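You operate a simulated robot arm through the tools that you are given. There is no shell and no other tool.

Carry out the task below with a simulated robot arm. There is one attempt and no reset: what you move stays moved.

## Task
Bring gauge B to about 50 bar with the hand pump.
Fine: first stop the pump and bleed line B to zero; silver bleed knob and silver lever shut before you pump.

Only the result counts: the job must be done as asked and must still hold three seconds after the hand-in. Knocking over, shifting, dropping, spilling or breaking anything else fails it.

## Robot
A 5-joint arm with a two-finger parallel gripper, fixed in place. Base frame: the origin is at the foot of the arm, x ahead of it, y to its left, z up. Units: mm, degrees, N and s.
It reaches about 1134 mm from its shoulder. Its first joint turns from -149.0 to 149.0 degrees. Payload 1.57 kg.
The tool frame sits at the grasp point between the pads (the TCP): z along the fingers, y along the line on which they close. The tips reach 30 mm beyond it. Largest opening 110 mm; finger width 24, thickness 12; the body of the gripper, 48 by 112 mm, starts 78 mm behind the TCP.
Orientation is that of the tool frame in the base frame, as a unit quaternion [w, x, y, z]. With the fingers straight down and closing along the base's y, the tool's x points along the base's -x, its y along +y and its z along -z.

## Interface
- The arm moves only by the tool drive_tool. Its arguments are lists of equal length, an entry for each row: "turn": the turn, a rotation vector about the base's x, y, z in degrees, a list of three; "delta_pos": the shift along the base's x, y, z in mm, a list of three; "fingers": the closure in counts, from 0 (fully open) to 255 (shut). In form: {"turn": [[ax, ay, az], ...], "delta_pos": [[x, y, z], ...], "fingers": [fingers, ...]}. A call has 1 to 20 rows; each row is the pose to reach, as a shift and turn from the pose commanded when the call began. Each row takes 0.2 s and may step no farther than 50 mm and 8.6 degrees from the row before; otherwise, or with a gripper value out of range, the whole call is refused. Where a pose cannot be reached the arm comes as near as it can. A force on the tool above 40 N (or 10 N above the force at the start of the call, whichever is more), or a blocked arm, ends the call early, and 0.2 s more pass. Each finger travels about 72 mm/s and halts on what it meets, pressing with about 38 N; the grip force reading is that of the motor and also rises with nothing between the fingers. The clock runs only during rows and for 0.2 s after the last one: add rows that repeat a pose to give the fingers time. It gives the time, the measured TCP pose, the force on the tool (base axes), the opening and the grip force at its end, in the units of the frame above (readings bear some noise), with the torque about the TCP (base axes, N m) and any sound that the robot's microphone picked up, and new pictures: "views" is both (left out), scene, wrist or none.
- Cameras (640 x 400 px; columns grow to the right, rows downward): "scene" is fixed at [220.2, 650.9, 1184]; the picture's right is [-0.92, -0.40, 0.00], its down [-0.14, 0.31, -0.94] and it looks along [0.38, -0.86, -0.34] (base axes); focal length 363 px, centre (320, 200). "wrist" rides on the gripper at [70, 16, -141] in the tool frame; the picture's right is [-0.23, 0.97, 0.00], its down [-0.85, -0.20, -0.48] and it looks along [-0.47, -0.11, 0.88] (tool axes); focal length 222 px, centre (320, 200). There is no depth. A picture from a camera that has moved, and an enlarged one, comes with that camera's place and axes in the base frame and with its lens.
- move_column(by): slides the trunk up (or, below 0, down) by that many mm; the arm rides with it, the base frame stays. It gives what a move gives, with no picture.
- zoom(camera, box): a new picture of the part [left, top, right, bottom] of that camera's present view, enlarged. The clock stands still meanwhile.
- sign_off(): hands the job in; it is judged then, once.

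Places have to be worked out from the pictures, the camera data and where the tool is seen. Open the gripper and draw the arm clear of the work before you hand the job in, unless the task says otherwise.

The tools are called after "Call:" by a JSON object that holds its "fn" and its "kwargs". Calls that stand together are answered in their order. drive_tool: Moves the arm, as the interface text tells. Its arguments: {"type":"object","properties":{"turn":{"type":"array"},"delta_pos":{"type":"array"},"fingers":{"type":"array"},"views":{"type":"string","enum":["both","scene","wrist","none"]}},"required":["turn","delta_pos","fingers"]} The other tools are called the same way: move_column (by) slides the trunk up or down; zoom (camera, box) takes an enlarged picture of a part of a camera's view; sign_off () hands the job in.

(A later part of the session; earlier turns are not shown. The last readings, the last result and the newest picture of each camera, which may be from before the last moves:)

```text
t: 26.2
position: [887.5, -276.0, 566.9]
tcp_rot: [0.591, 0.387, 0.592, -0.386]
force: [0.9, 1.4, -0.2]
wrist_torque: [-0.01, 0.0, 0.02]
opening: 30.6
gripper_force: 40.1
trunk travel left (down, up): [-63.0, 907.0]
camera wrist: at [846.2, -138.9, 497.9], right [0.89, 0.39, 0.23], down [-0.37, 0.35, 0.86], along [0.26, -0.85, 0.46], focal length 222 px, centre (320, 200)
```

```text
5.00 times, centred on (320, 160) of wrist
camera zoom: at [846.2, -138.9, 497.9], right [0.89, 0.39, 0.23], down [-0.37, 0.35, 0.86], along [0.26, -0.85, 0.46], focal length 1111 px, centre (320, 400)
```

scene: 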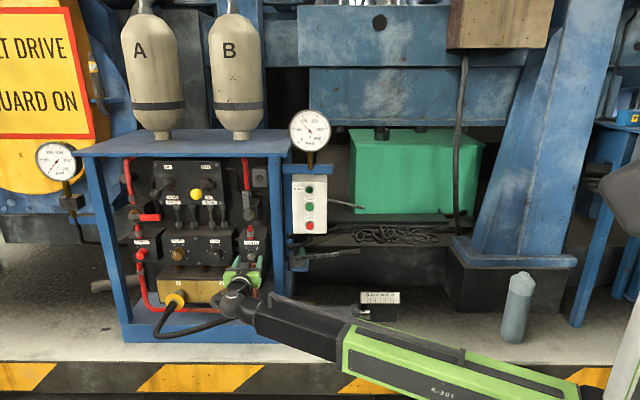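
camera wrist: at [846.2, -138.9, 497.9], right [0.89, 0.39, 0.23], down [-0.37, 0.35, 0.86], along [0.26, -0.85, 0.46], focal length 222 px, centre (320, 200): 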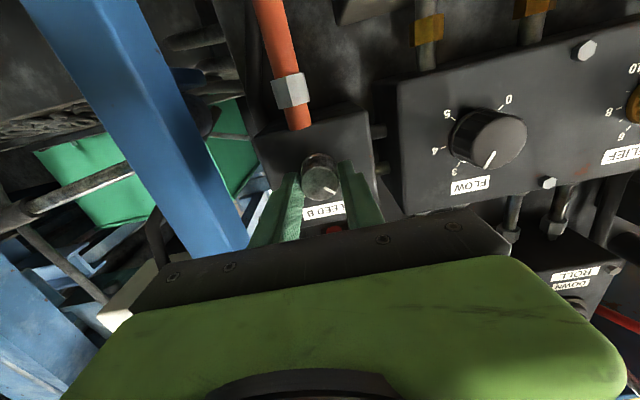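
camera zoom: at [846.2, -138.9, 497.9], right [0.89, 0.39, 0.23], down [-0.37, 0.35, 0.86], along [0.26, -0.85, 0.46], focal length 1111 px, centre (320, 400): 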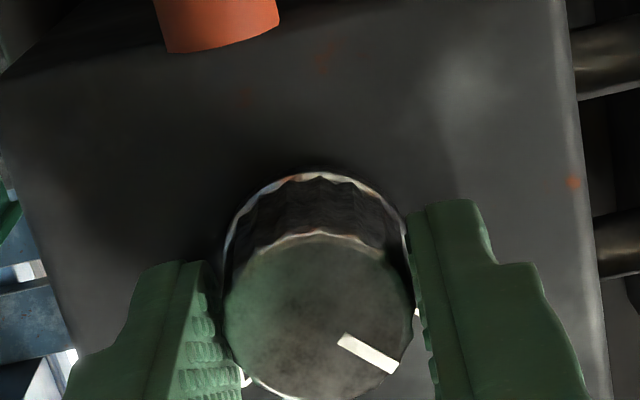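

Gripped (30.6 mm, 40 N) with almost no side force. I'll turn the knob clockwise by spinning the tool, first 24° as a check.

Call:
{"fn": "drive_tool", "kwargs": {"turn": [[3.22, -7.32, 0], [6.45, -14.64, 0], [9.67, -21.96, 0]], "delta_pos": [[0, 0, 0], [0, 0, 0], [0, 0, 0]], "fingers": [255, 255, 255]}}

Call:
{"fn": "zoom", "kwargs": {"camera": "scene", "box": [270, 90, 366, 150]}}

Call:
{"fn": "zoom", "kwargs": {"camera": "wrist", "box": [256, 120, 384, 200]}}

```text
t: 27.0
position: [886.5, -274.5, 566.9]
tcp_rot: [0.658, 0.503, 0.499, -0.254]
force: [2.9, -10.4, 2.0]
wrist_torque: [-0.92, -0.36, -0.47]
opening: 30.5
gripper_force: 40.0
trunk travel left (down, up): [-63.0, 907.0]
camera wrist: at [870.1, -128.2, 510.7], right [0.73, 0.32, 0.61], down [-0.68, 0.22, 0.7], along [0.09, -0.92, 0.38], focal length 222 px, centre (320, 200)
```

scene: 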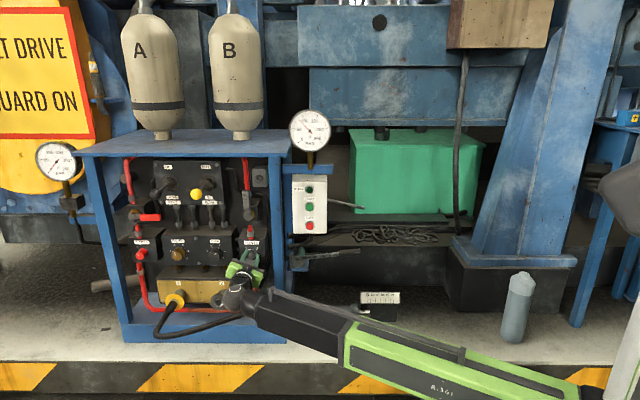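
wrist: 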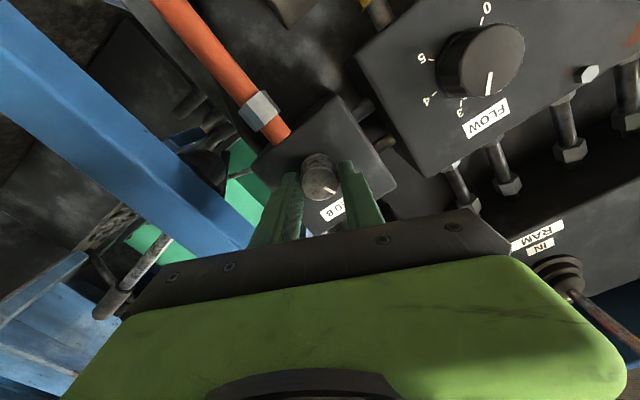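

```text
6.67 times, centred on (318, 120) of scene
camera zoom: at [220.2, 650.9, 1184.0], right [-0.92, -0.4, 0.0], down [-0.14, 0.31, -0.94], along [0.38, -0.86, -0.34], focal length 2422 px, centre (333, 733)
```

zoom: 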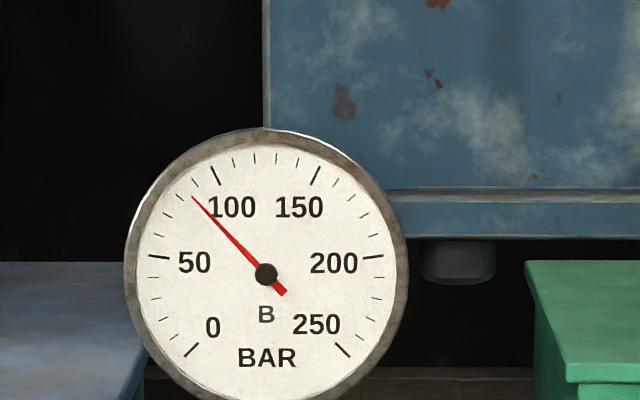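

```text
5.00 times, centred on (320, 160) of wrist
camera zoom: at [870.1, -128.2, 510.7], right [0.73, 0.32, 0.61], down [-0.68, 0.22, 0.7], along [0.09, -0.92, 0.38], focal length 1111 px, centre (320, 400)
```

zoom: 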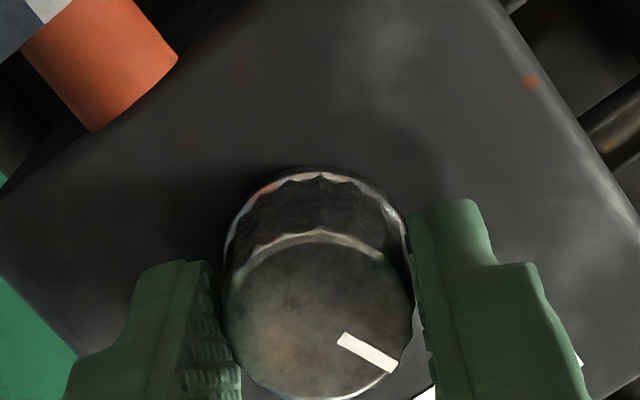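

The knob turned with the gripper, but gauge B hasn't moved yet. I'll continue the turn by another 56°.

Call:
{"fn": "drive_tool", "kwargs": {"turn": [[3.22, -7.32, 0], [6.45, -14.64, 0], [9.67, -21.96, 0], [12.9, -29.28, 0], [16.12, -36.6, 0], [19.34, -43.92, 0], [22.57, -51.24, 0]], "delta_pos": [[0, 0, 0], [0, 0, 0], [0, 0, 0], [0, 0, 0], [0, 0, 0], [0, 0, 0], [0, 0, 0]], "fingers": [255, 255, 255, 255, 255, 255, 255]}}

Call:
{"fn": "zoom", "kwargs": {"camera": "scene", "box": [270, 90, 366, 150]}}

Call:
{"fn": "zoom", "kwargs": {"camera": "wrist", "box": [256, 120, 384, 200]}}

```text
t: 28.6
position: [886.9, -274.8, 566.0]
tcp_rot: [0.699, 0.679, 0.205, 0.086]
force: [-15.8, -14.6, -17.9]
wrist_torque: [0.42, 0.24, -0.23]
opening: 30.3
gripper_force: 39.6
trunk travel left (down, up): [-63.0, 907.0]
camera wrist: at [896.0, -116.5, 570.5], right [-0.05, -0.03, 1.0], down [-1.0, 0.08, -0.05], along [-0.08, -1.0, -0.03], focal length 222 px, centre (320, 200)
```

scene: 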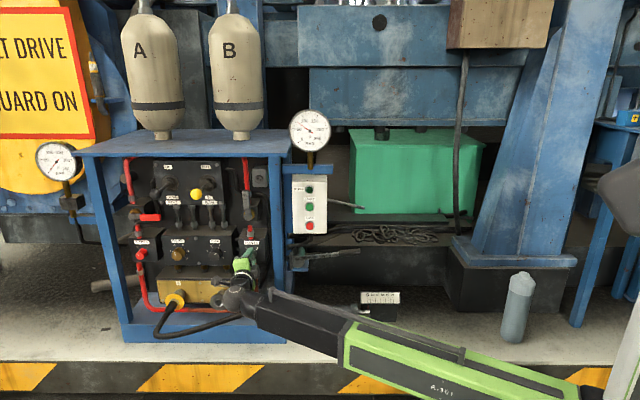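
wrist: 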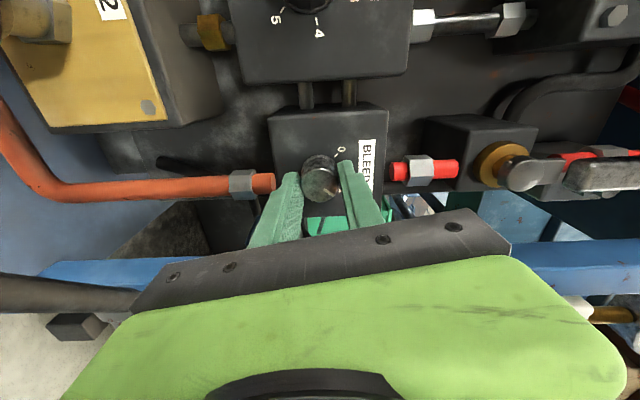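

```text
6.67 times, centred on (318, 120) of scene
camera zoom: at [220.2, 650.9, 1184.0], right [-0.92, -0.4, 0.0], down [-0.14, 0.31, -0.94], along [0.38, -0.86, -0.34], focal length 2422 px, centre (333, 733)
```

zoom: 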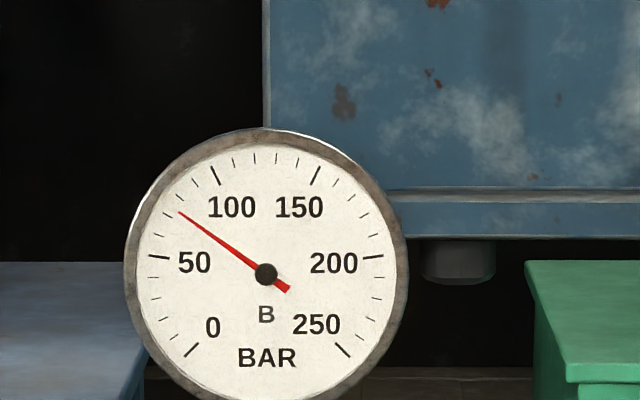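

```text
5.00 times, centred on (320, 160) of wrist
camera zoom: at [896.0, -116.5, 570.5], right [-0.05, -0.03, 1.0], down [-1.0, 0.08, -0.05], along [-0.08, -1.0, -0.03], focal length 1111 px, centre (320, 400)
```

zoom: 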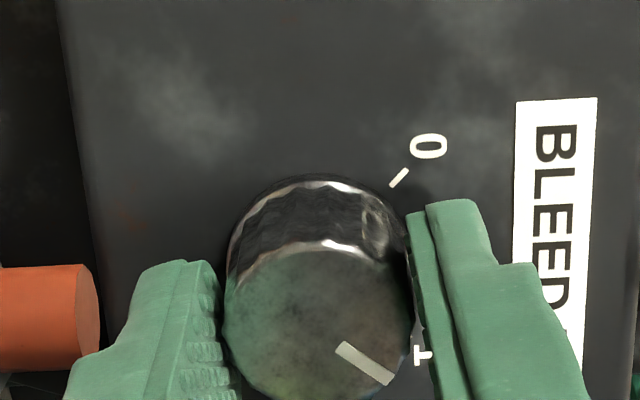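

Gauge B is falling (≈75 bar) with the bleed open near 1. I'll hold here and wait.

Call:
{"fn": "drive_tool", "kwargs": {"turn": [[0, 0, 0], [0, 0, 0], [0, 0, 0], [0, 0, 0], [0, 0, 0], [0, 0, 0], [0, 0, 0], [0, 0, 0], [0, 0, 0], [0, 0, 0], [0, 0, 0], [0, 0, 0], [0, 0, 0], [0, 0, 0], [0, 0, 0], [0, 0, 0], [0, 0, 0], [0, 0, 0], [0, 0, 0], [0, 0, 0]], "delta_pos": [[0, 0, 0], [0, 0, 0], [0, 0, 0], [0, 0, 0], [0, 0, 0], [0, 0, 0], [0, 0, 0], [0, 0, 0], [0, 0, 0], [0, 0, 0], [0, 0, 0], [0, 0, 0], [0, 0, 0], [0, 0, 0], [0, 0, 0], [0, 0, 0], [0, 0, 0], [0, 0, 0], [0, 0, 0], [0, 0, 0]], "fingers": [255, 255, 255, 255, 255, 255, 255, 255, 255, 255, 255, 255, 255, 255, 255, 255, 255, 255, 255, 255], "views": "scene"}}

Call:
{"fn": "zoom", "kwargs": {"camera": "scene", "box": [270, 90, 366, 150]}}

```text
t: 32.8
position: [887.0, -274.6, 564.9]
tcp_rot: [0.699, 0.678, 0.207, 0.087]
force: [0.2, -12.2, -19.7]
wrist_torque: [0.54, 0.22, -0.02]
opening: 30.4
gripper_force: 39.7
trunk travel left (down, up): [-63.0, 907.0]
```

scene: 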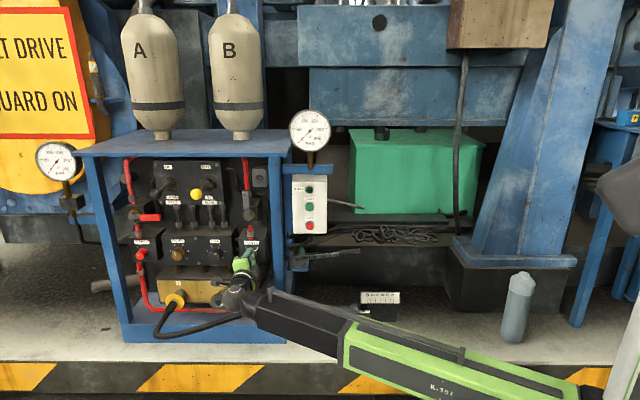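

```text
6.67 times, centred on (318, 120) of scene
camera zoom: at [220.2, 650.9, 1184.0], right [-0.92, -0.4, 0.0], down [-0.14, 0.31, -0.94], along [0.38, -0.86, -0.34], focal length 2422 px, centre (333, 733)
```

zoom: 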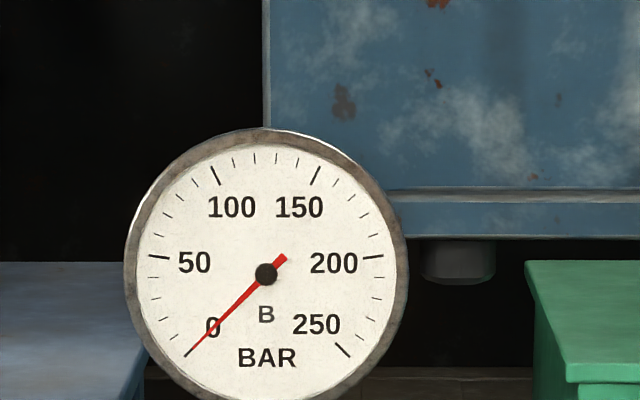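

Gauge B reads zero. After a further second's wait I'll turn the knob back counter-clockwise to 0, slightly past my starting angle to seat it.

Call:
{"fn": "drive_tool", "kwargs": {"turn": [[0, 0, 0], [0, 0, 0], [0, 0, 0], [0, 0, 0], [0, 0, 0], [-3.22, 7.32, 0], [-6.45, 14.64, 0], [-9.67, 21.96, 0], [-12.9, 29.28, 0], [-16.12, 36.6, 0], [-19.34, 43.92, 0], [-22.57, 51.24, 0], [-25.8, 58.56, 0], [-29.0, 65.88, 0], [-32.24, 73.2, 0], [-33.4, 75.9, 0]], "delta_pos": [[0, 0, 0], [0, 0, 0], [0, 0, 0], [0, 0, 0], [0, 0, 0], [0, 0, 0], [0, 0, 0], [0, 0, 0], [0, 0, 0], [0, 0, 0], [0, 0, 0], [0, 0, 0], [0, 0, 0], [0, 0, 0], [0, 0, 0], [0, 0, 0]], "fingers": [255, 255, 255, 255, 255, 255, 255, 255, 255, 255, 255, 255, 255, 255, 255, 255]}}

Call:
{"fn": "zoom", "kwargs": {"camera": "wrist", "box": [256, 120, 384, 200]}}

Call:
{"fn": "zoom", "kwargs": {"camera": "scene", "box": [200, 220, 296, 300]}}

```text
t: 36.2
position: [886.6, -275.0, 565.0]
tcp_rot: [0.58, 0.371, 0.605, -0.401]
force: [2.5, -1.5, -18.7]
wrist_torque: [1.25, 0.53, 0.06]
opening: 30.3
gripper_force: 39.6
trunk travel left (down, up): [-63.0, 907.0]
camera wrist: at [842.1, -139.1, 495.4], right [0.9, 0.4, 0.18], down [-0.33, 0.37, 0.87], along [0.28, -0.84, 0.46], focal length 222 px, centre (320, 200)
```

scene: 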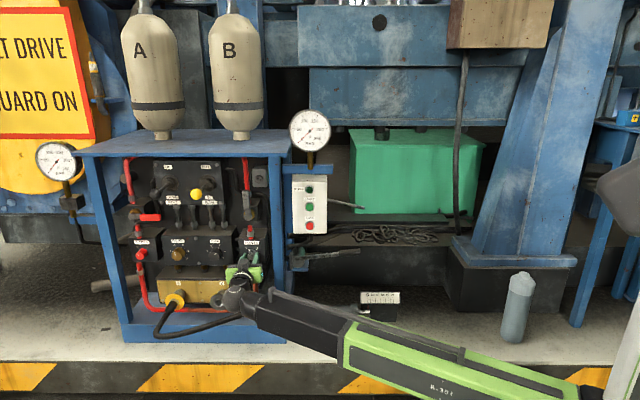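
wrist: 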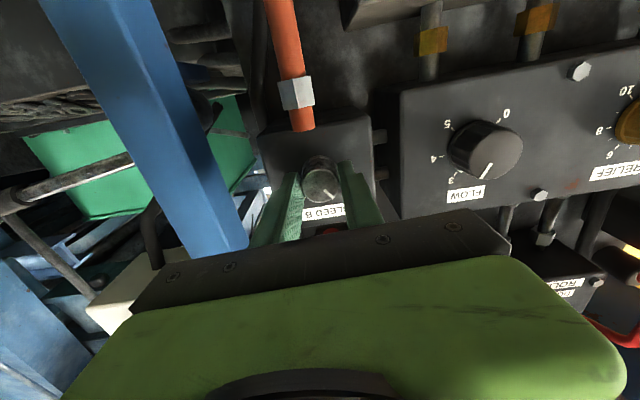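

```text
5.00 times, centred on (320, 160) of wrist
camera zoom: at [842.1, -139.1, 495.4], right [0.9, 0.4, 0.18], down [-0.33, 0.37, 0.87], along [0.28, -0.84, 0.46], focal length 1111 px, centre (320, 400)
```

zoom: 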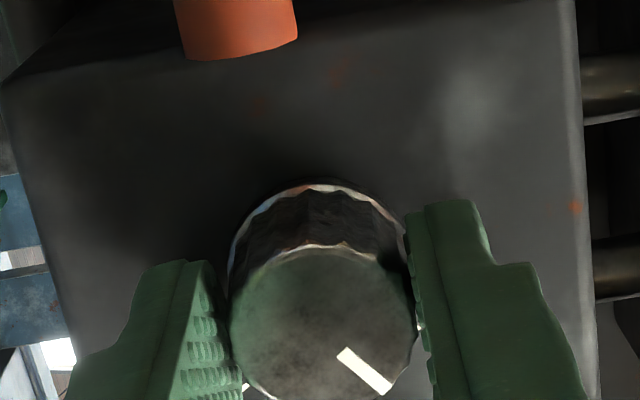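

```text
5.00 times, centred on (248, 260) of scene
camera zoom: at [220.2, 650.9, 1184.0], right [-0.92, -0.4, 0.0], down [-0.14, 0.31, -0.94], along [0.38, -0.86, -0.34], focal length 1817 px, centre (680, -100)
```

zoom: 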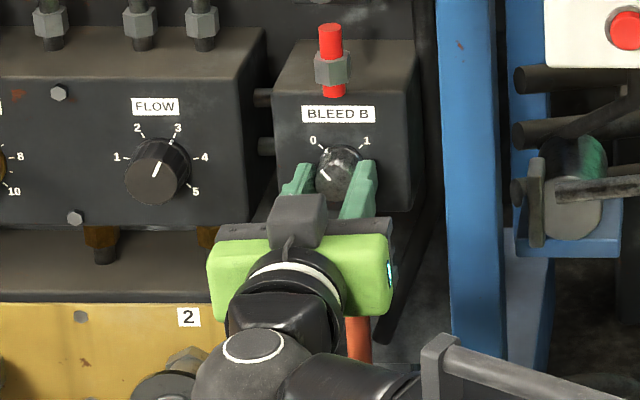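

The knob is back at 0 (it reached its stop and the gripper slipped a few degrees past). I'll open, back straight off 70 mm and level the spin, then check the knob and gauge.

Call:
{"fn": "drive_tool", "kwargs": {"turn": [[0, 0, 0], [0, 0, 0], [0, 0, 0], [0, 0, 0], [0.6, -1.4, 0], [1.2, -2.7, 0], [1.2, -2.7, 0]], "delta_pos": [[0, 0, 0], [0, 0, 0], [0, 0, 0], [-6, 13.7, 0], [-16.2, 36.6, 0], [-28.3, 64, 0], [-28.3, 64, 0]], "fingers": [180, 110, 110, 110, 110, 110, 110]}}

Call:
{"fn": "zoom", "kwargs": {"camera": "scene", "box": [200, 220, 296, 300]}}

Call:
{"fn": "zoom", "kwargs": {"camera": "wrist", "box": [256, 100, 384, 180]}}

Call:
{"fn": "zoom", "kwargs": {"camera": "scene", "box": [270, 90, 366, 150]}}

```text
t: 37.8
position: [857.1, -209.6, 567.4]
tcp_rot: [0.59, 0.388, 0.594, -0.384]
force: [-0.2, 0.3, 0.7]
wrist_torque: [0.02, 0.0, 0.02]
opening: 62.6
gripper_force: 0.0
trunk travel left (down, up): [-63.0, 907.0]
camera wrist: at [816.3, -72.9, 497.6], right [0.89, 0.39, 0.23], down [-0.37, 0.35, 0.86], along [0.25, -0.85, 0.46], focal length 222 px, centre (320, 200)
```

scene: 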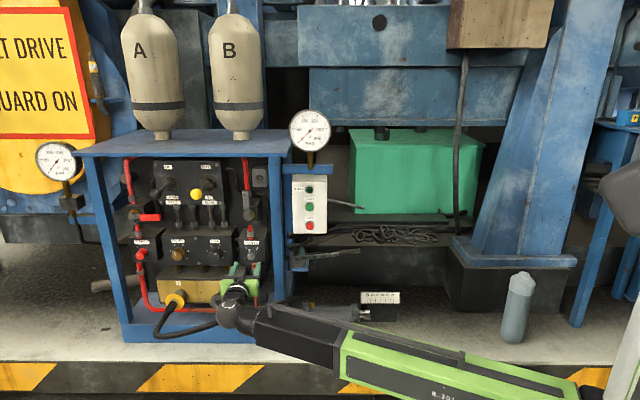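
wrist: 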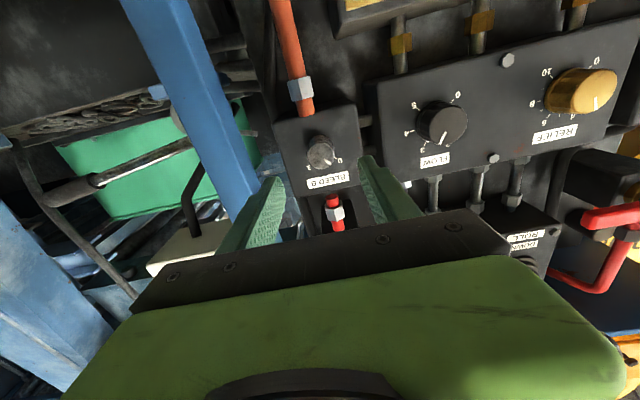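

```text
5.00 times, centred on (248, 260) of scene
camera zoom: at [220.2, 650.9, 1184.0], right [-0.92, -0.4, 0.0], down [-0.14, 0.31, -0.94], along [0.38, -0.86, -0.34], focal length 1817 px, centre (680, -100)
```

zoom: 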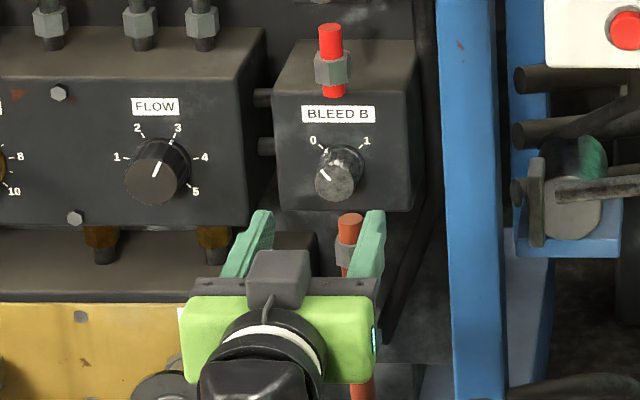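

```text
5.00 times, centred on (320, 140) of wrist
camera zoom: at [816.3, -72.9, 497.6], right [0.89, 0.39, 0.23], down [-0.37, 0.35, 0.86], along [0.25, -0.85, 0.46], focal length 1111 px, centre (320, 500)
```

zoom: 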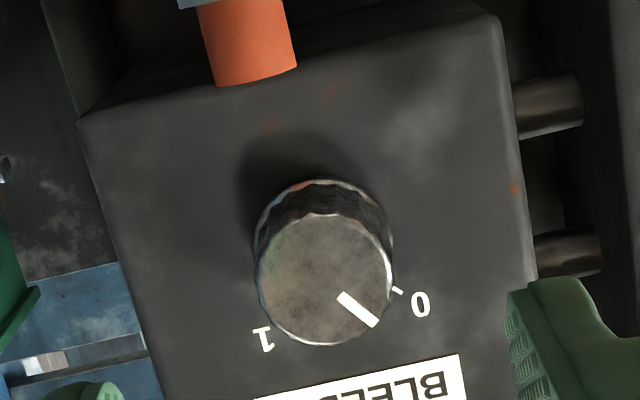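

```text
6.67 times, centred on (318, 120) of scene
camera zoom: at [220.2, 650.9, 1184.0], right [-0.92, -0.4, 0.0], down [-0.14, 0.31, -0.94], along [0.38, -0.86, -0.34], focal length 2422 px, centre (333, 733)
```

zoom: 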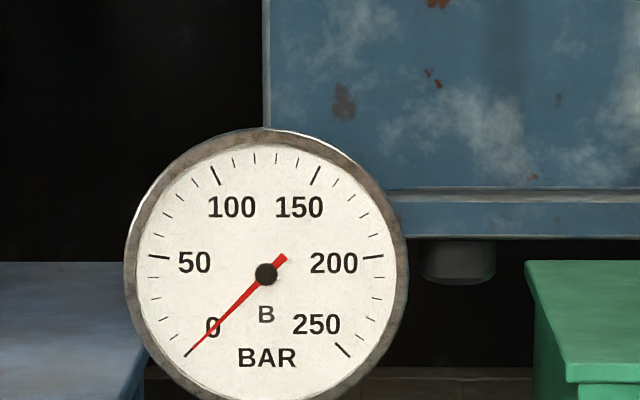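

Gauge is at 0, but the pointer now sits ~6° short of the 0 tick compared with the start, so the knob isn't fully shut. I'll re-grip it and turn it further counter-clockwise to its stop.

Call:
{"fn": "drive_tool", "kwargs": {"turn": [[0, 0, 0], [0, 0, 0], [0, 0, 0], [0, 0, 0], [0, 0, 0], [0, 0, 0], [0, 0, 0], [0, 0, 0]], "delta_pos": [[12.1, -27.5, 0], [22.2, -50.3, 0], [29.1, -65.9, 0], [29.1, -65.9, 0], [29.1, -65.9, 0], [29.1, -65.9, 0], [29.1, -65.9, 0], [29.1, -65.9, 0]], "fingers": [110, 110, 110, 110, 180, 255, 255, 255], "views": "none"}}

Call:
{"fn": "zoom", "kwargs": {"camera": "wrist", "box": [256, 120, 384, 200]}}

```text
t: 39.6
position: [886.1, -274.8, 566.4]
tcp_rot: [0.591, 0.387, 0.595, -0.384]
force: [6.7, -1.8, 1.7]
wrist_torque: [-0.05, -0.05, 0.17]
opening: 30.3
gripper_force: 40.2
trunk travel left (down, up): [-63.0, 907.0]
```

```text
5.00 times, centred on (320, 160) of wrist
camera zoom: at [846.0, -138.5, 497.6], right [0.89, 0.39, 0.23], down [-0.37, 0.35, 0.86], along [0.26, -0.85, 0.46], focal length 1111 px, centre (320, 400)
```

zoom: 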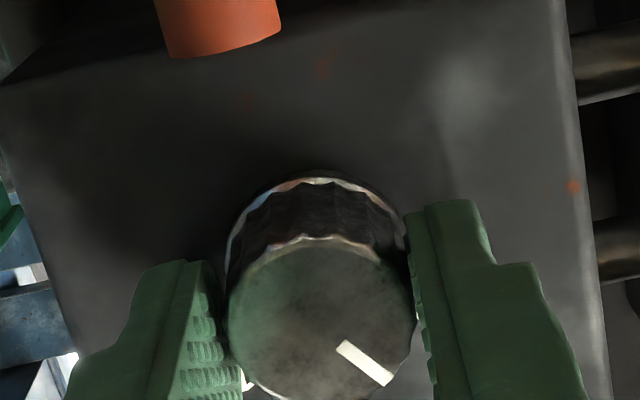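

Re-gripped; pointer reads ~7° clockwise of the original. I'll turn counter-clockwise 16° in small steps.

Call:
{"fn": "drive_tool", "kwargs": {"turn": [[-1.6, 3.66, 0], [-3.22, 7.32, 0], [-4.84, 10.98, 0], [-6.45, 14.64, 0], [-6.45, 14.64, 0]], "delta_pos": [[0, 0, 0], [0, 0, 0], [0, 0, 0], [0, 0, 0], [0, 0, 0]], "fingers": [255, 255, 255, 255, 255], "views": "wrist"}}

Call:
{"fn": "zoom", "kwargs": {"camera": "wrist", "box": [256, 120, 384, 200]}}

```text
t: 40.8
position: [887.0, -275.1, 567.1]
tcp_rot: [0.531, 0.301, 0.641, -0.464]
force: [0.6, 11.3, -1.2]
wrist_torque: [0.29, -0.61, 0.15]
opening: 30.4
gripper_force: 40.0
trunk travel left (down, up): [-63.0, 907.0]
camera wrist: at [828.4, -146.2, 495.9], right [0.91, 0.4, -0.05], down [-0.15, 0.45, 0.88], along [0.38, -0.8, 0.47], focal length 222 px, centre (320, 200)
```

wrist: 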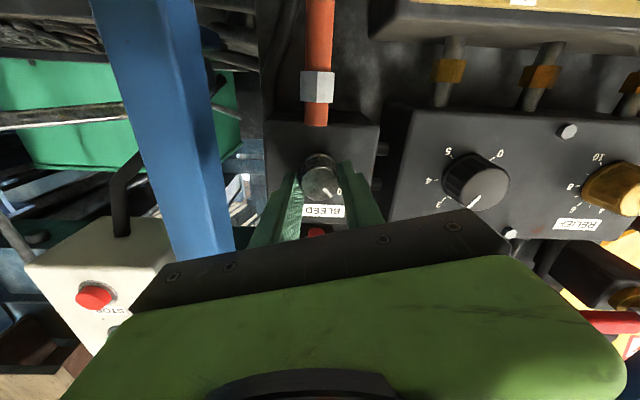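

```text
5.00 times, centred on (320, 160) of wrist
camera zoom: at [828.4, -146.2, 495.9], right [0.91, 0.4, -0.05], down [-0.15, 0.45, 0.88], along [0.38, -0.8, 0.47], focal length 1111 px, centre (320, 400)
```

zoom: 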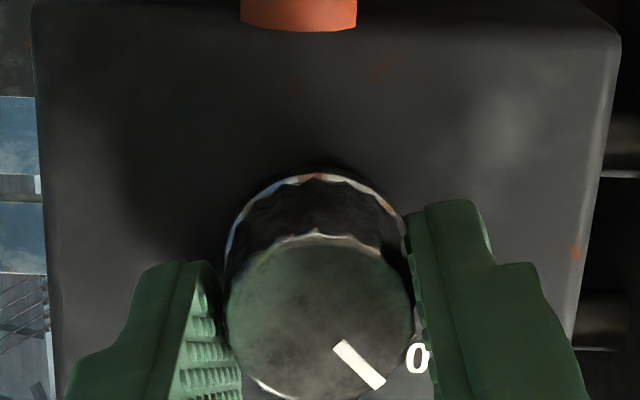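

The knob moved ~8° and then stopped while the gripper kept turning (0.7 N·m about its axis), so it's at its 0 stop. I'll release, back off and verify the pointer.

Call:
{"fn": "drive_tool", "kwargs": {"turn": [[0, 0, 0], [0, 0, 0], [0, 0, 0], [0, 0, 0], [3.22, -7.32, 0], [6.45, -14.64, 0], [6.45, -14.64, 0]], "delta_pos": [[0, 0, 0], [0, 0, 0], [0, 0, 0], [-6, 13.7, 0], [-16.2, 36.6, 0], [-28.3, 64, 0], [-28.3, 64, 0]], "fingers": [180, 110, 110, 110, 110, 110, 110]}}

Call:
{"fn": "zoom", "kwargs": {"camera": "wrist", "box": [256, 100, 384, 180]}}

Call:
{"fn": "zoom", "kwargs": {"camera": "scene", "box": [220, 220, 284, 260]}}

```text
t: 42.4
position: [858.7, -210.4, 567.3]
tcp_rot: [0.592, 0.388, 0.592, -0.385]
force: [-0.4, 1.1, 0.1]
wrist_torque: [-0.02, 0.02, -0.03]
opening: 62.5
gripper_force: 0.1
trunk travel left (down, up): [-63.0, 907.0]
camera wrist: at [818.1, -74.7, 498.1], right [0.89, 0.39, 0.23], down [-0.38, 0.36, 0.86], along [0.25, -0.85, 0.46], focal length 222 px, centre (320, 200)
```

scene: 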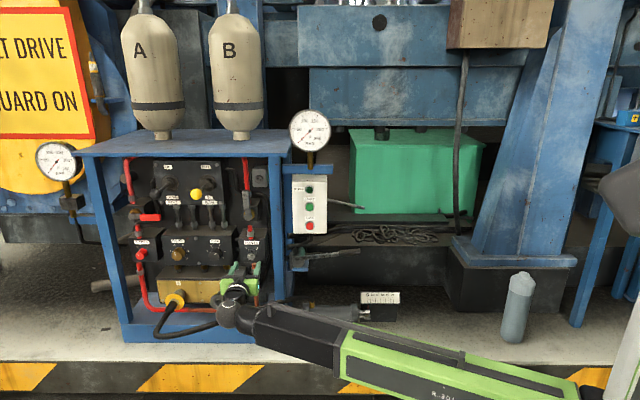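
wrist: 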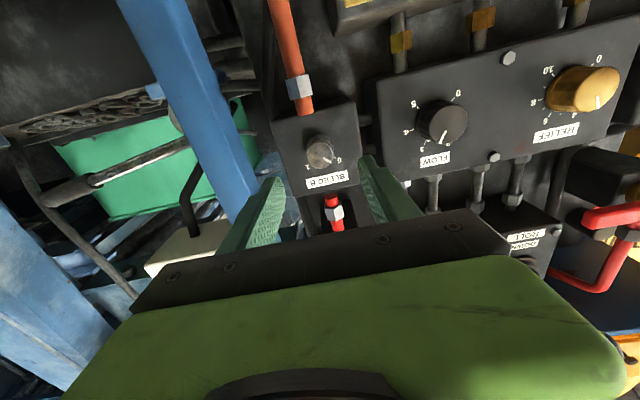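

```text
5.00 times, centred on (320, 140) of wrist
camera zoom: at [818.1, -74.7, 498.1], right [0.89, 0.39, 0.23], down [-0.38, 0.36, 0.86], along [0.25, -0.85, 0.46], focal length 1111 px, centre (320, 500)
```

zoom: 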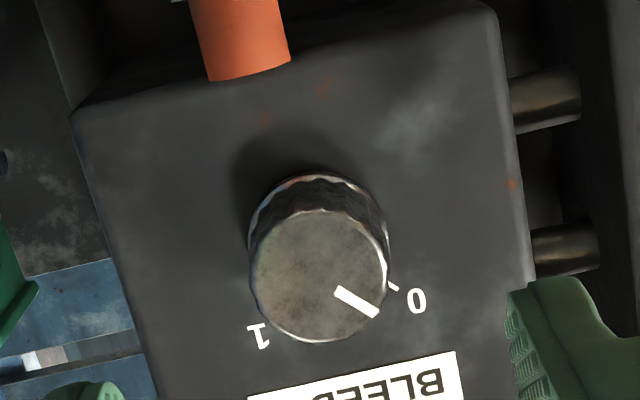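

```text
10.00 times, centred on (252, 240) of scene
camera zoom: at [220.2, 650.9, 1184.0], right [-0.92, -0.4, 0.0], down [-0.14, 0.31, -0.94], along [0.38, -0.86, -0.34], focal length 3633 px, centre (1000, -200)
```

zoom: 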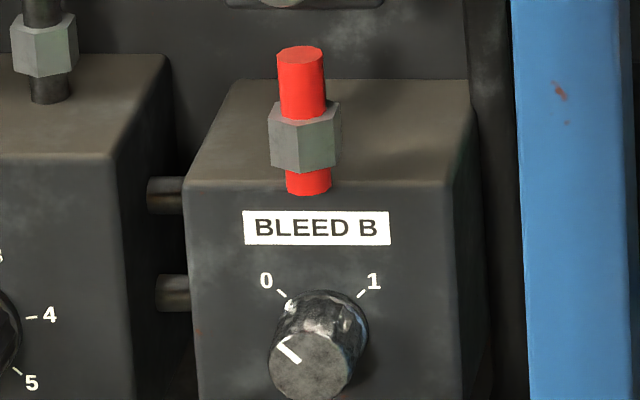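

The pointer is exactly on 0 as at the start. I'll raise the trunk to bring the open fingers level with the upper part of the silver lever and look.

Call:
{"fn": "move_column", "kwargs": {"by": 213}}

Call:
{"fn": "drive_tool", "kwargs": {"turn": [[0, 0, 0]], "delta_pos": [[0, 0, 0]], "fingers": [110]}}

Call:
{"fn": "zoom", "kwargs": {"camera": "wrist", "box": [220, 60, 420, 185]}}

Call:
{"fn": "zoom", "kwargs": {"camera": "scene", "box": [200, 160, 296, 240]}}

```text
t: 44.7
position: [858.8, -212.1, 780.5]
tcp_rot: [0.592, 0.387, 0.592, -0.387]
force: [-0.6, 0.2, -0.5]
wrist_torque: [-0.03, 0.02, 0.0]
opening: 62.6
gripper_force: 0.0
trunk travel left (down, up): [-276.0, 694.0]
```

```text
t: 45.1
position: [857.2, -211.2, 780.7]
tcp_rot: [0.592, 0.387, 0.593, -0.385]
force: [1.1, 0.0, -1.2]
wrist_torque: [0.03, -0.01, 0.02]
opening: 62.6
gripper_force: 0.1
trunk travel left (down, up): [-276.0, 694.0]
camera wrist: at [818.0, -75.1, 711.0], right [0.89, 0.39, 0.23], down [-0.38, 0.36, 0.86], along [0.25, -0.85, 0.46], focal length 222 px, centre (320, 200)
```

scene: 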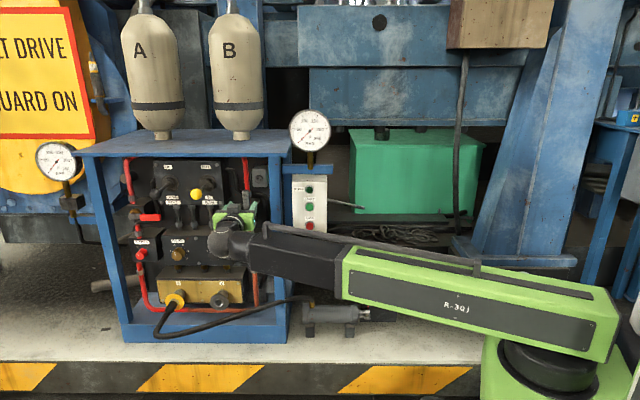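
wrist: 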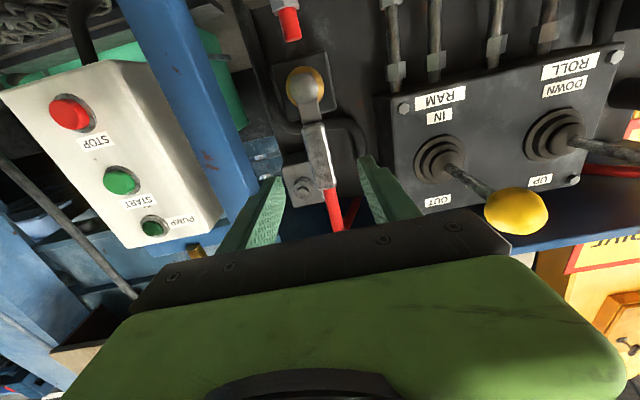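

```text
3.20 times, centred on (320, 122) of wrist
camera zoom: at [818.0, -75.1, 711.0], right [0.89, 0.39, 0.23], down [-0.38, 0.36, 0.86], along [0.25, -0.85, 0.46], focal length 711 px, centre (320, 448)
```

zoom: 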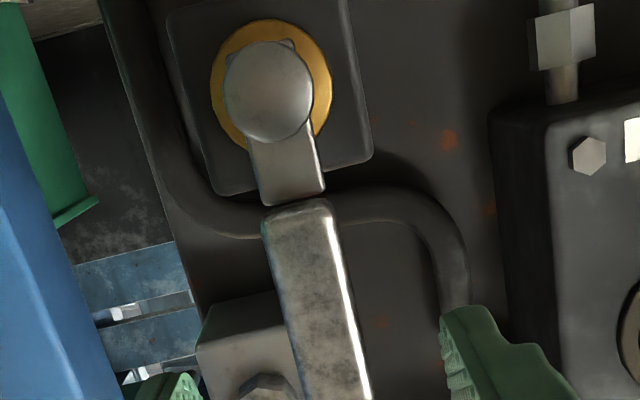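

```text
5.00 times, centred on (248, 200) of scene
camera zoom: at [220.2, 650.9, 1184.0], right [-0.92, -0.4, 0.0], down [-0.14, 0.31, -0.94], along [0.38, -0.86, -0.34], focal length 1817 px, centre (680, 200)
```

zoom: 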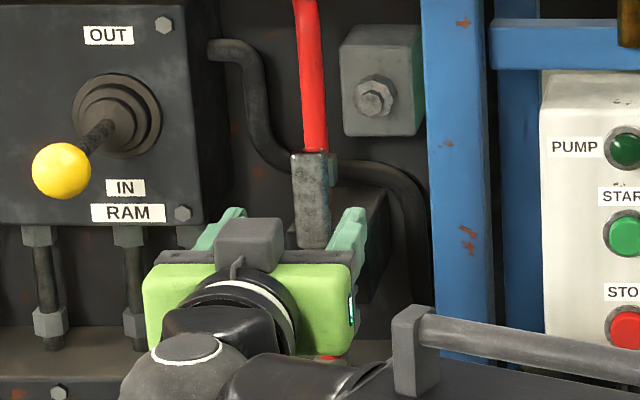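

The lever sits between the open fingers: pivot at about u-centre, z≈715, sleeve from z≈746 to 808. I'll advance 58 mm so the fingers straddle the sleeve, and narrow them to about 30 mm without gripping.

Call:
{"fn": "drive_tool", "kwargs": {"turn": [[0, 0, 0], [0, 0, 0], [0, 0, 0], [0, 0, 0], [0, 0, 0]], "delta_pos": [[8, -20, 0], [15, -38, 0], [22.5, -53.5, 0], [22.5, -53.5, 0], [22.5, -53.5, 0]], "fingers": [110, 110, 110, 150, 185]}}

Call:
{"fn": "zoom", "kwargs": {"camera": "wrist", "box": [220, 80, 420, 205]}}

Call:
{"fn": "zoom", "kwargs": {"camera": "scene", "box": [200, 160, 296, 240]}}

```text
t: 46.3
position: [884.0, -264.8, 780.4]
tcp_rot: [0.591, 0.388, 0.593, -0.386]
force: [-0.3, -0.2, -0.1]
wrist_torque: [0.0, 0.0, 0.0]
opening: 30.3
gripper_force: 0.0
trunk travel left (down, up): [-276.0, 694.0]
camera wrist: at [842.0, -128.4, 711.0], right [0.89, 0.39, 0.23], down [-0.38, 0.36, 0.86], along [0.25, -0.85, 0.46], focal length 222 px, centre (320, 200)
```

scene: 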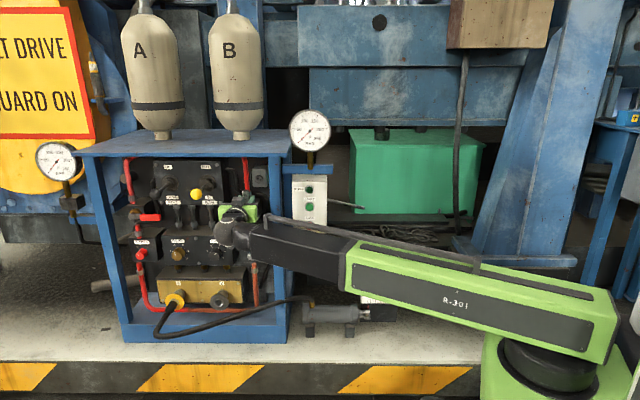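
wrist: 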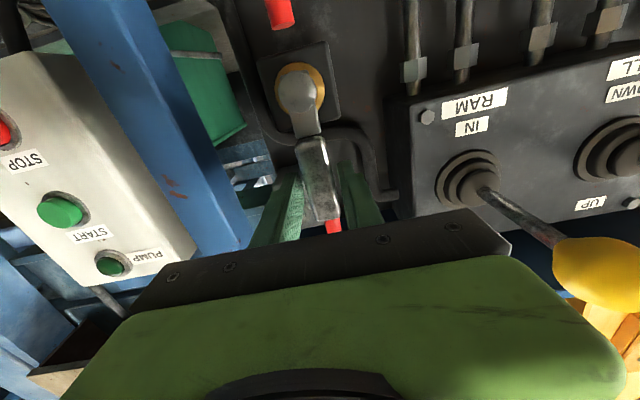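

```text
3.20 times, centred on (320, 142) of wrist
camera zoom: at [842.0, -128.4, 711.0], right [0.89, 0.39, 0.23], down [-0.38, 0.36, 0.86], along [0.25, -0.85, 0.46], focal length 711 px, centre (320, 384)
```

zoom: 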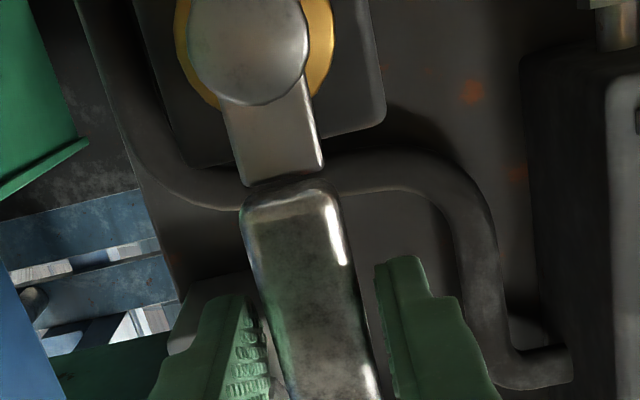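

```text
5.00 times, centred on (248, 200) of scene
camera zoom: at [220.2, 650.9, 1184.0], right [-0.92, -0.4, 0.0], down [-0.14, 0.31, -0.94], along [0.38, -0.86, -0.34], focal length 1817 px, centre (680, 200)
```

zoom: 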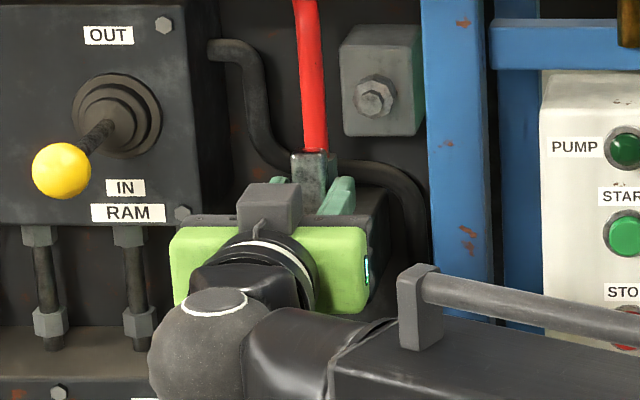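

The sleeve is between the fingers with some clearance. I'll test the lever direction by swinging its top gently to the left (away from the post), watching the force.

Call:
{"fn": "drive_tool", "kwargs": {"turn": [[-1.61, 3.66, 0], [-3.23, 7.32, 0], [-4.84, 10.98, 0]], "delta_pos": [[4.6, 2.0, 0], [8.2, 3.6, 0], [11.9, 5.3, 0]], "fingers": [185, 185, 185], "views": "wrist"}}

Call:
{"fn": "zoom", "kwargs": {"camera": "wrist", "box": [220, 80, 420, 205]}}

```text
t: 47.1
position: [892.9, -260.4, 779.9]
tcp_rot: [0.548, 0.322, 0.63, -0.445]
force: [-1.3, 0.4, -1.0]
wrist_torque: [0.03, -0.01, -0.01]
opening: 31.0
gripper_force: 0.2
trunk travel left (down, up): [-276.0, 694.0]
camera wrist: at [838.7, -129.2, 709.2], right [0.92, 0.4, 0.02], down [-0.21, 0.43, 0.88], along [0.34, -0.81, 0.48], focal length 222 px, centre (320, 200)
```

wrist: 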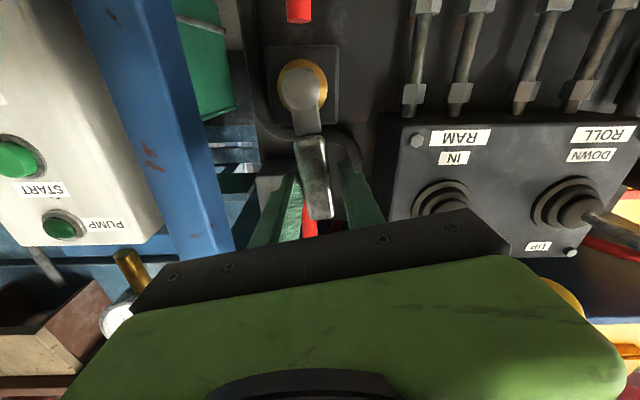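

```text
3.20 times, centred on (320, 142) of wrist
camera zoom: at [838.7, -129.2, 709.2], right [0.92, 0.4, 0.02], down [-0.21, 0.43, 0.88], along [0.34, -0.81, 0.48], focal length 711 px, centre (320, 384)
```

zoom: 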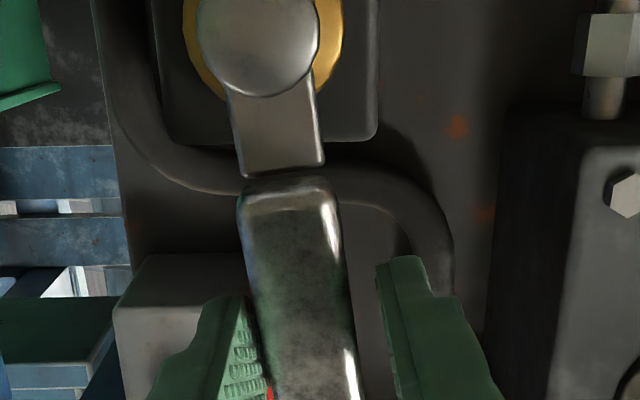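

The lever follows to the left with almost no force. I'll continue the arc to about 44°, spinning with the lever and lowering by pitching the wrist.

Call:
{"fn": "drive_tool", "kwargs": {"turn": [[-2.37, 7.7, 0.07], [-4.82, 15.36, 0.25], [-7.01, 23.13, 0.62], [-9.03, 30.97, 1.21]], "delta_pos": [[8.2, 3.6, -3.9], [15.7, 6.9, -7.5], [22.8, 10.1, -12.3], [29.0, 12.8, -18.1]], "fingers": [185, 185, 185, 185]}}

Call:
{"fn": "zoom", "kwargs": {"camera": "wrist", "box": [220, 80, 420, 205]}}

Call:
{"fn": "zoom", "kwargs": {"camera": "scene", "box": [200, 160, 296, 240]}}

```text
t: 48.1
position: [924.7, -247.1, 761.4]
tcp_rot: [0.387, 0.142, 0.721, -0.557]
force: [-0.1, -0.3, 0.3]
wrist_torque: [-0.01, -0.02, -0.01]
opening: 30.9
gripper_force: 0.1
trunk travel left (down, up): [-276.0, 694.0]
camera wrist: at [833.2, -128.6, 712.2], right [0.77, 0.38, -0.51], down [0.25, 0.56, 0.79], along [0.59, -0.73, 0.34], focal length 222 px, centre (320, 200)
```

scene: 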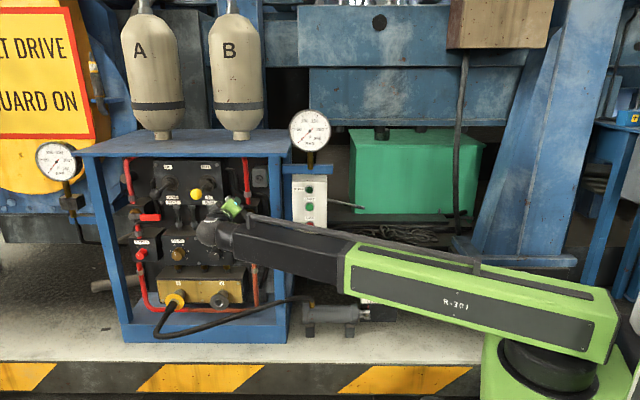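
wrist: 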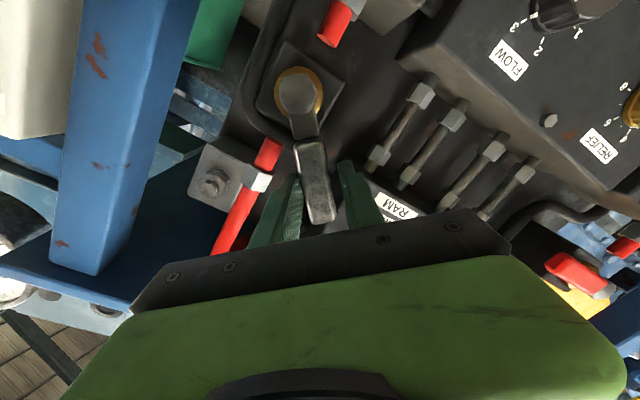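

```text
3.20 times, centred on (320, 142) of wrist
camera zoom: at [833.2, -128.6, 712.2], right [0.77, 0.38, -0.51], down [0.25, 0.56, 0.79], along [0.59, -0.73, 0.34], focal length 711 px, centre (320, 384)
```

zoom: 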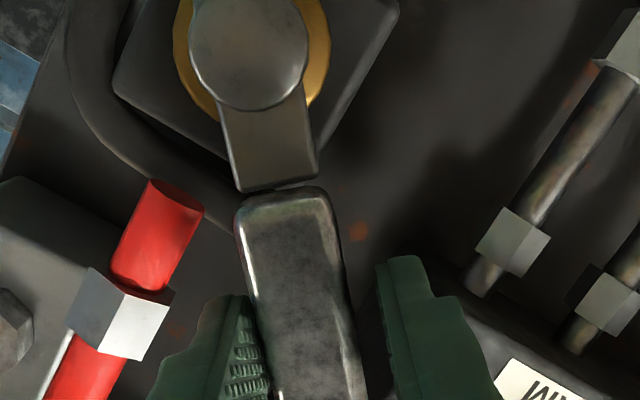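

```text
5.00 times, centred on (248, 200) of scene
camera zoom: at [220.2, 650.9, 1184.0], right [-0.92, -0.4, 0.0], down [-0.14, 0.31, -0.94], along [0.38, -0.86, -0.34], focal length 1817 px, centre (680, 200)
```

zoom: 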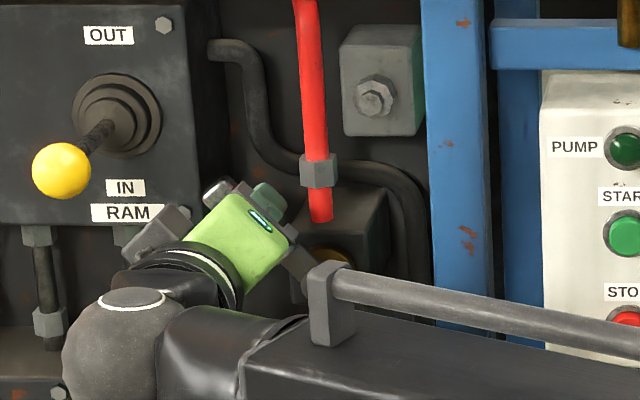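

The lever is following at ~40°. I'll continue the arc to 90°.

Call:
{"fn": "drive_tool", "kwargs": {"turn": [[-1.74, 7.96, 0.72], [-3.32, 15.94, 1.69], [-4.77, 23.95, 2.94], [-6.15, 31.93, 4.5], [-7.49, 39.9, 6.39], [-8.48, 45.83, 8.02]], "delta_pos": [[5.5, 2.4, -6.7], [10.2, 4.5, -14.1], [13.7, 6.1, -22.2], [16.3, 7.2, -30.7], [17.7, 7.8, -39.6], [18.0, 8.0, -46.3]], "fingers": [185, 185, 185, 185, 185, 185]}}

Call:
{"fn": "zoom", "kwargs": {"camera": "wrist", "box": [220, 80, 420, 205]}}

Call:
{"fn": "zoom", "kwargs": {"camera": "scene", "box": [200, 160, 296, 240]}}

```text
t: 49.5
position: [941.5, -238.8, 715.7]
tcp_rot: [0.124, -0.164, 0.78, -0.591]
force: [-1.6, -0.1, 3.6]
wrist_torque: [-0.08, -0.07, 0.0]
opening: 33.6
gripper_force: 2.3
trunk travel left (down, up): [-276.0, 694.0]
camera wrist: at [821.5, -137.7, 739.6], right [0.1, 0.33, -0.94], down [0.62, 0.72, 0.32], along [0.78, -0.61, -0.13], focal length 222 px, centre (320, 200)
```

scene: 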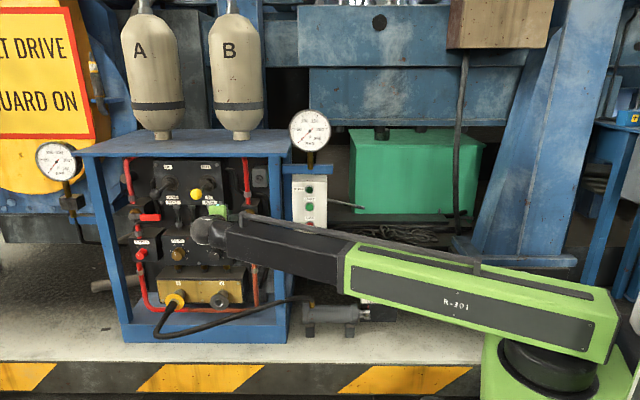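
wrist: 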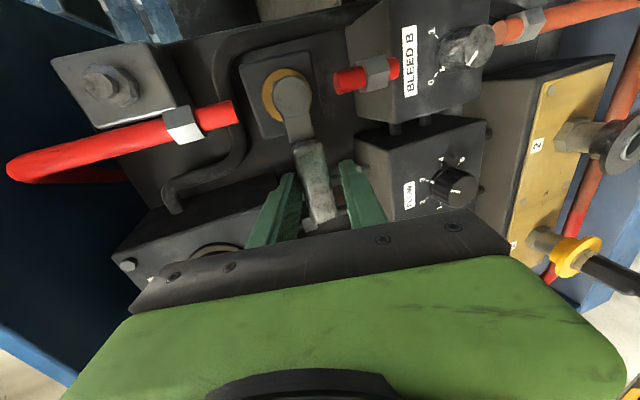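

```text
3.20 times, centred on (320, 142) of wrist
camera zoom: at [821.5, -137.7, 739.6], right [0.1, 0.33, -0.94], down [0.62, 0.72, 0.32], along [0.78, -0.61, -0.13], focal length 711 px, centre (320, 384)
```

zoom: 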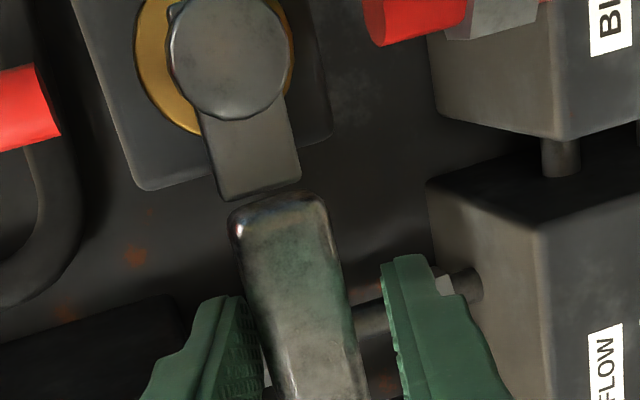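

```text
5.00 times, centred on (248, 200) of scene
camera zoom: at [220.2, 650.9, 1184.0], right [-0.92, -0.4, 0.0], down [-0.14, 0.31, -0.94], along [0.38, -0.86, -0.34], focal length 1817 px, centre (680, 200)
```

zoom: 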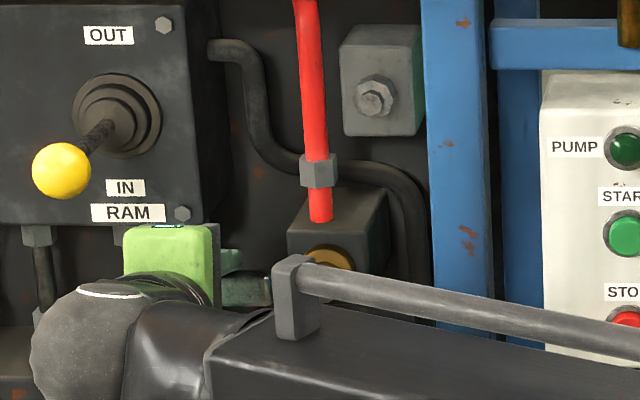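

The upper finger has begun to press on the lever (3.6 N). I'll push on to 96°+ to seat it at its stop.

Call:
{"fn": "drive_tool", "kwargs": {"turn": [[-0.58, 2.95, 0.9], [-1.15, 5.9, 1.8], [-1.15, 5.9, 1.8]], "delta_pos": [[-0.2, -0.1, -3.3], [-0.4, -0.2, -6.7], [-0.4, -0.2, -9.0]], "fingers": [185, 185, 185]}}

Call:
{"fn": "zoom", "kwargs": {"camera": "wrist", "box": [220, 80, 420, 205]}}

Call:
{"fn": "zoom", "kwargs": {"camera": "scene", "box": [200, 160, 296, 240]}}

```text
t: 50.3
position: [938.9, -238.8, 712.3]
tcp_rot: [0.09, -0.207, 0.777, -0.588]
force: [-2.7, -3.5, 16.3]
wrist_torque: [-0.22, -0.44, -0.08]
opening: 44.0
gripper_force: 8.3
out of reach, approached as far as the arm can: row 3
trunk travel left (down, up): [-276.0, 694.0]
camera wrist: at [819.0, -141.0, 745.7], right [0.0, 0.32, -0.95], down [0.63, 0.74, 0.24], along [0.78, -0.59, -0.2], focal length 222 px, centre (320, 200)
```

scene: 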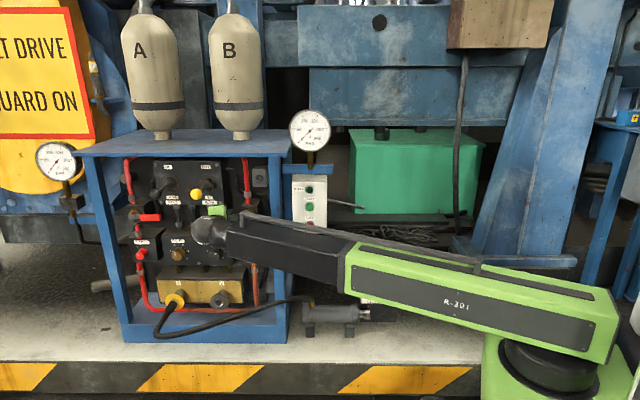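
wrist: 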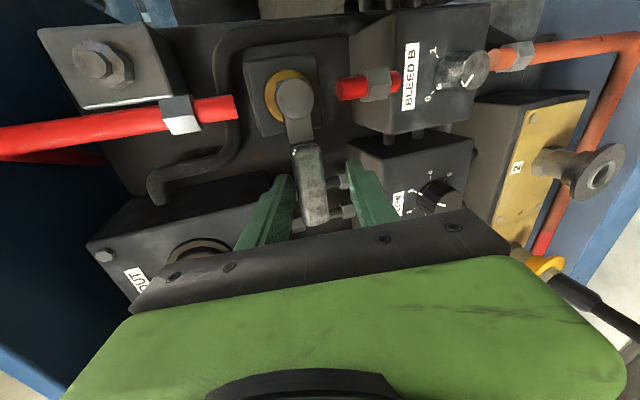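

```text
3.20 times, centred on (320, 142) of wrist
camera zoom: at [819.0, -141.0, 745.7], right [0.0, 0.32, -0.95], down [0.63, 0.74, 0.24], along [0.78, -0.59, -0.2], focal length 711 px, centre (320, 384)
```

zoom: 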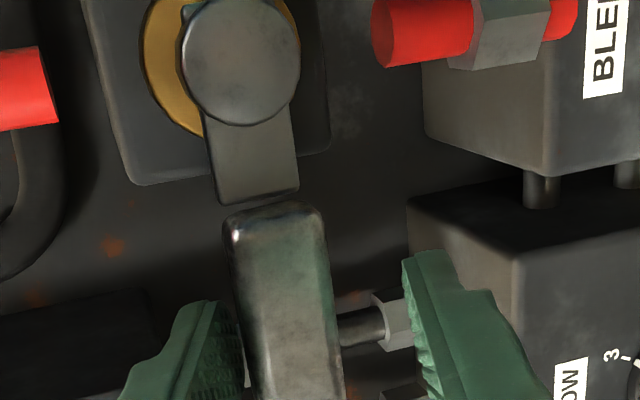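

```text
5.00 times, centred on (248, 200) of scene
camera zoom: at [220.2, 650.9, 1184.0], right [-0.92, -0.4, 0.0], down [-0.14, 0.31, -0.94], along [0.38, -0.86, -0.34], focal length 1817 px, centre (680, 200)
```

zoom: 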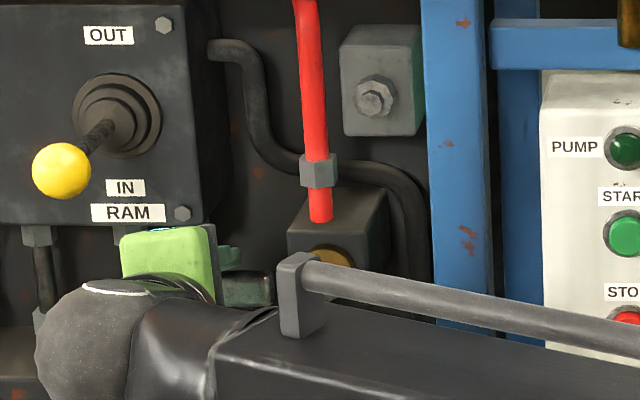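

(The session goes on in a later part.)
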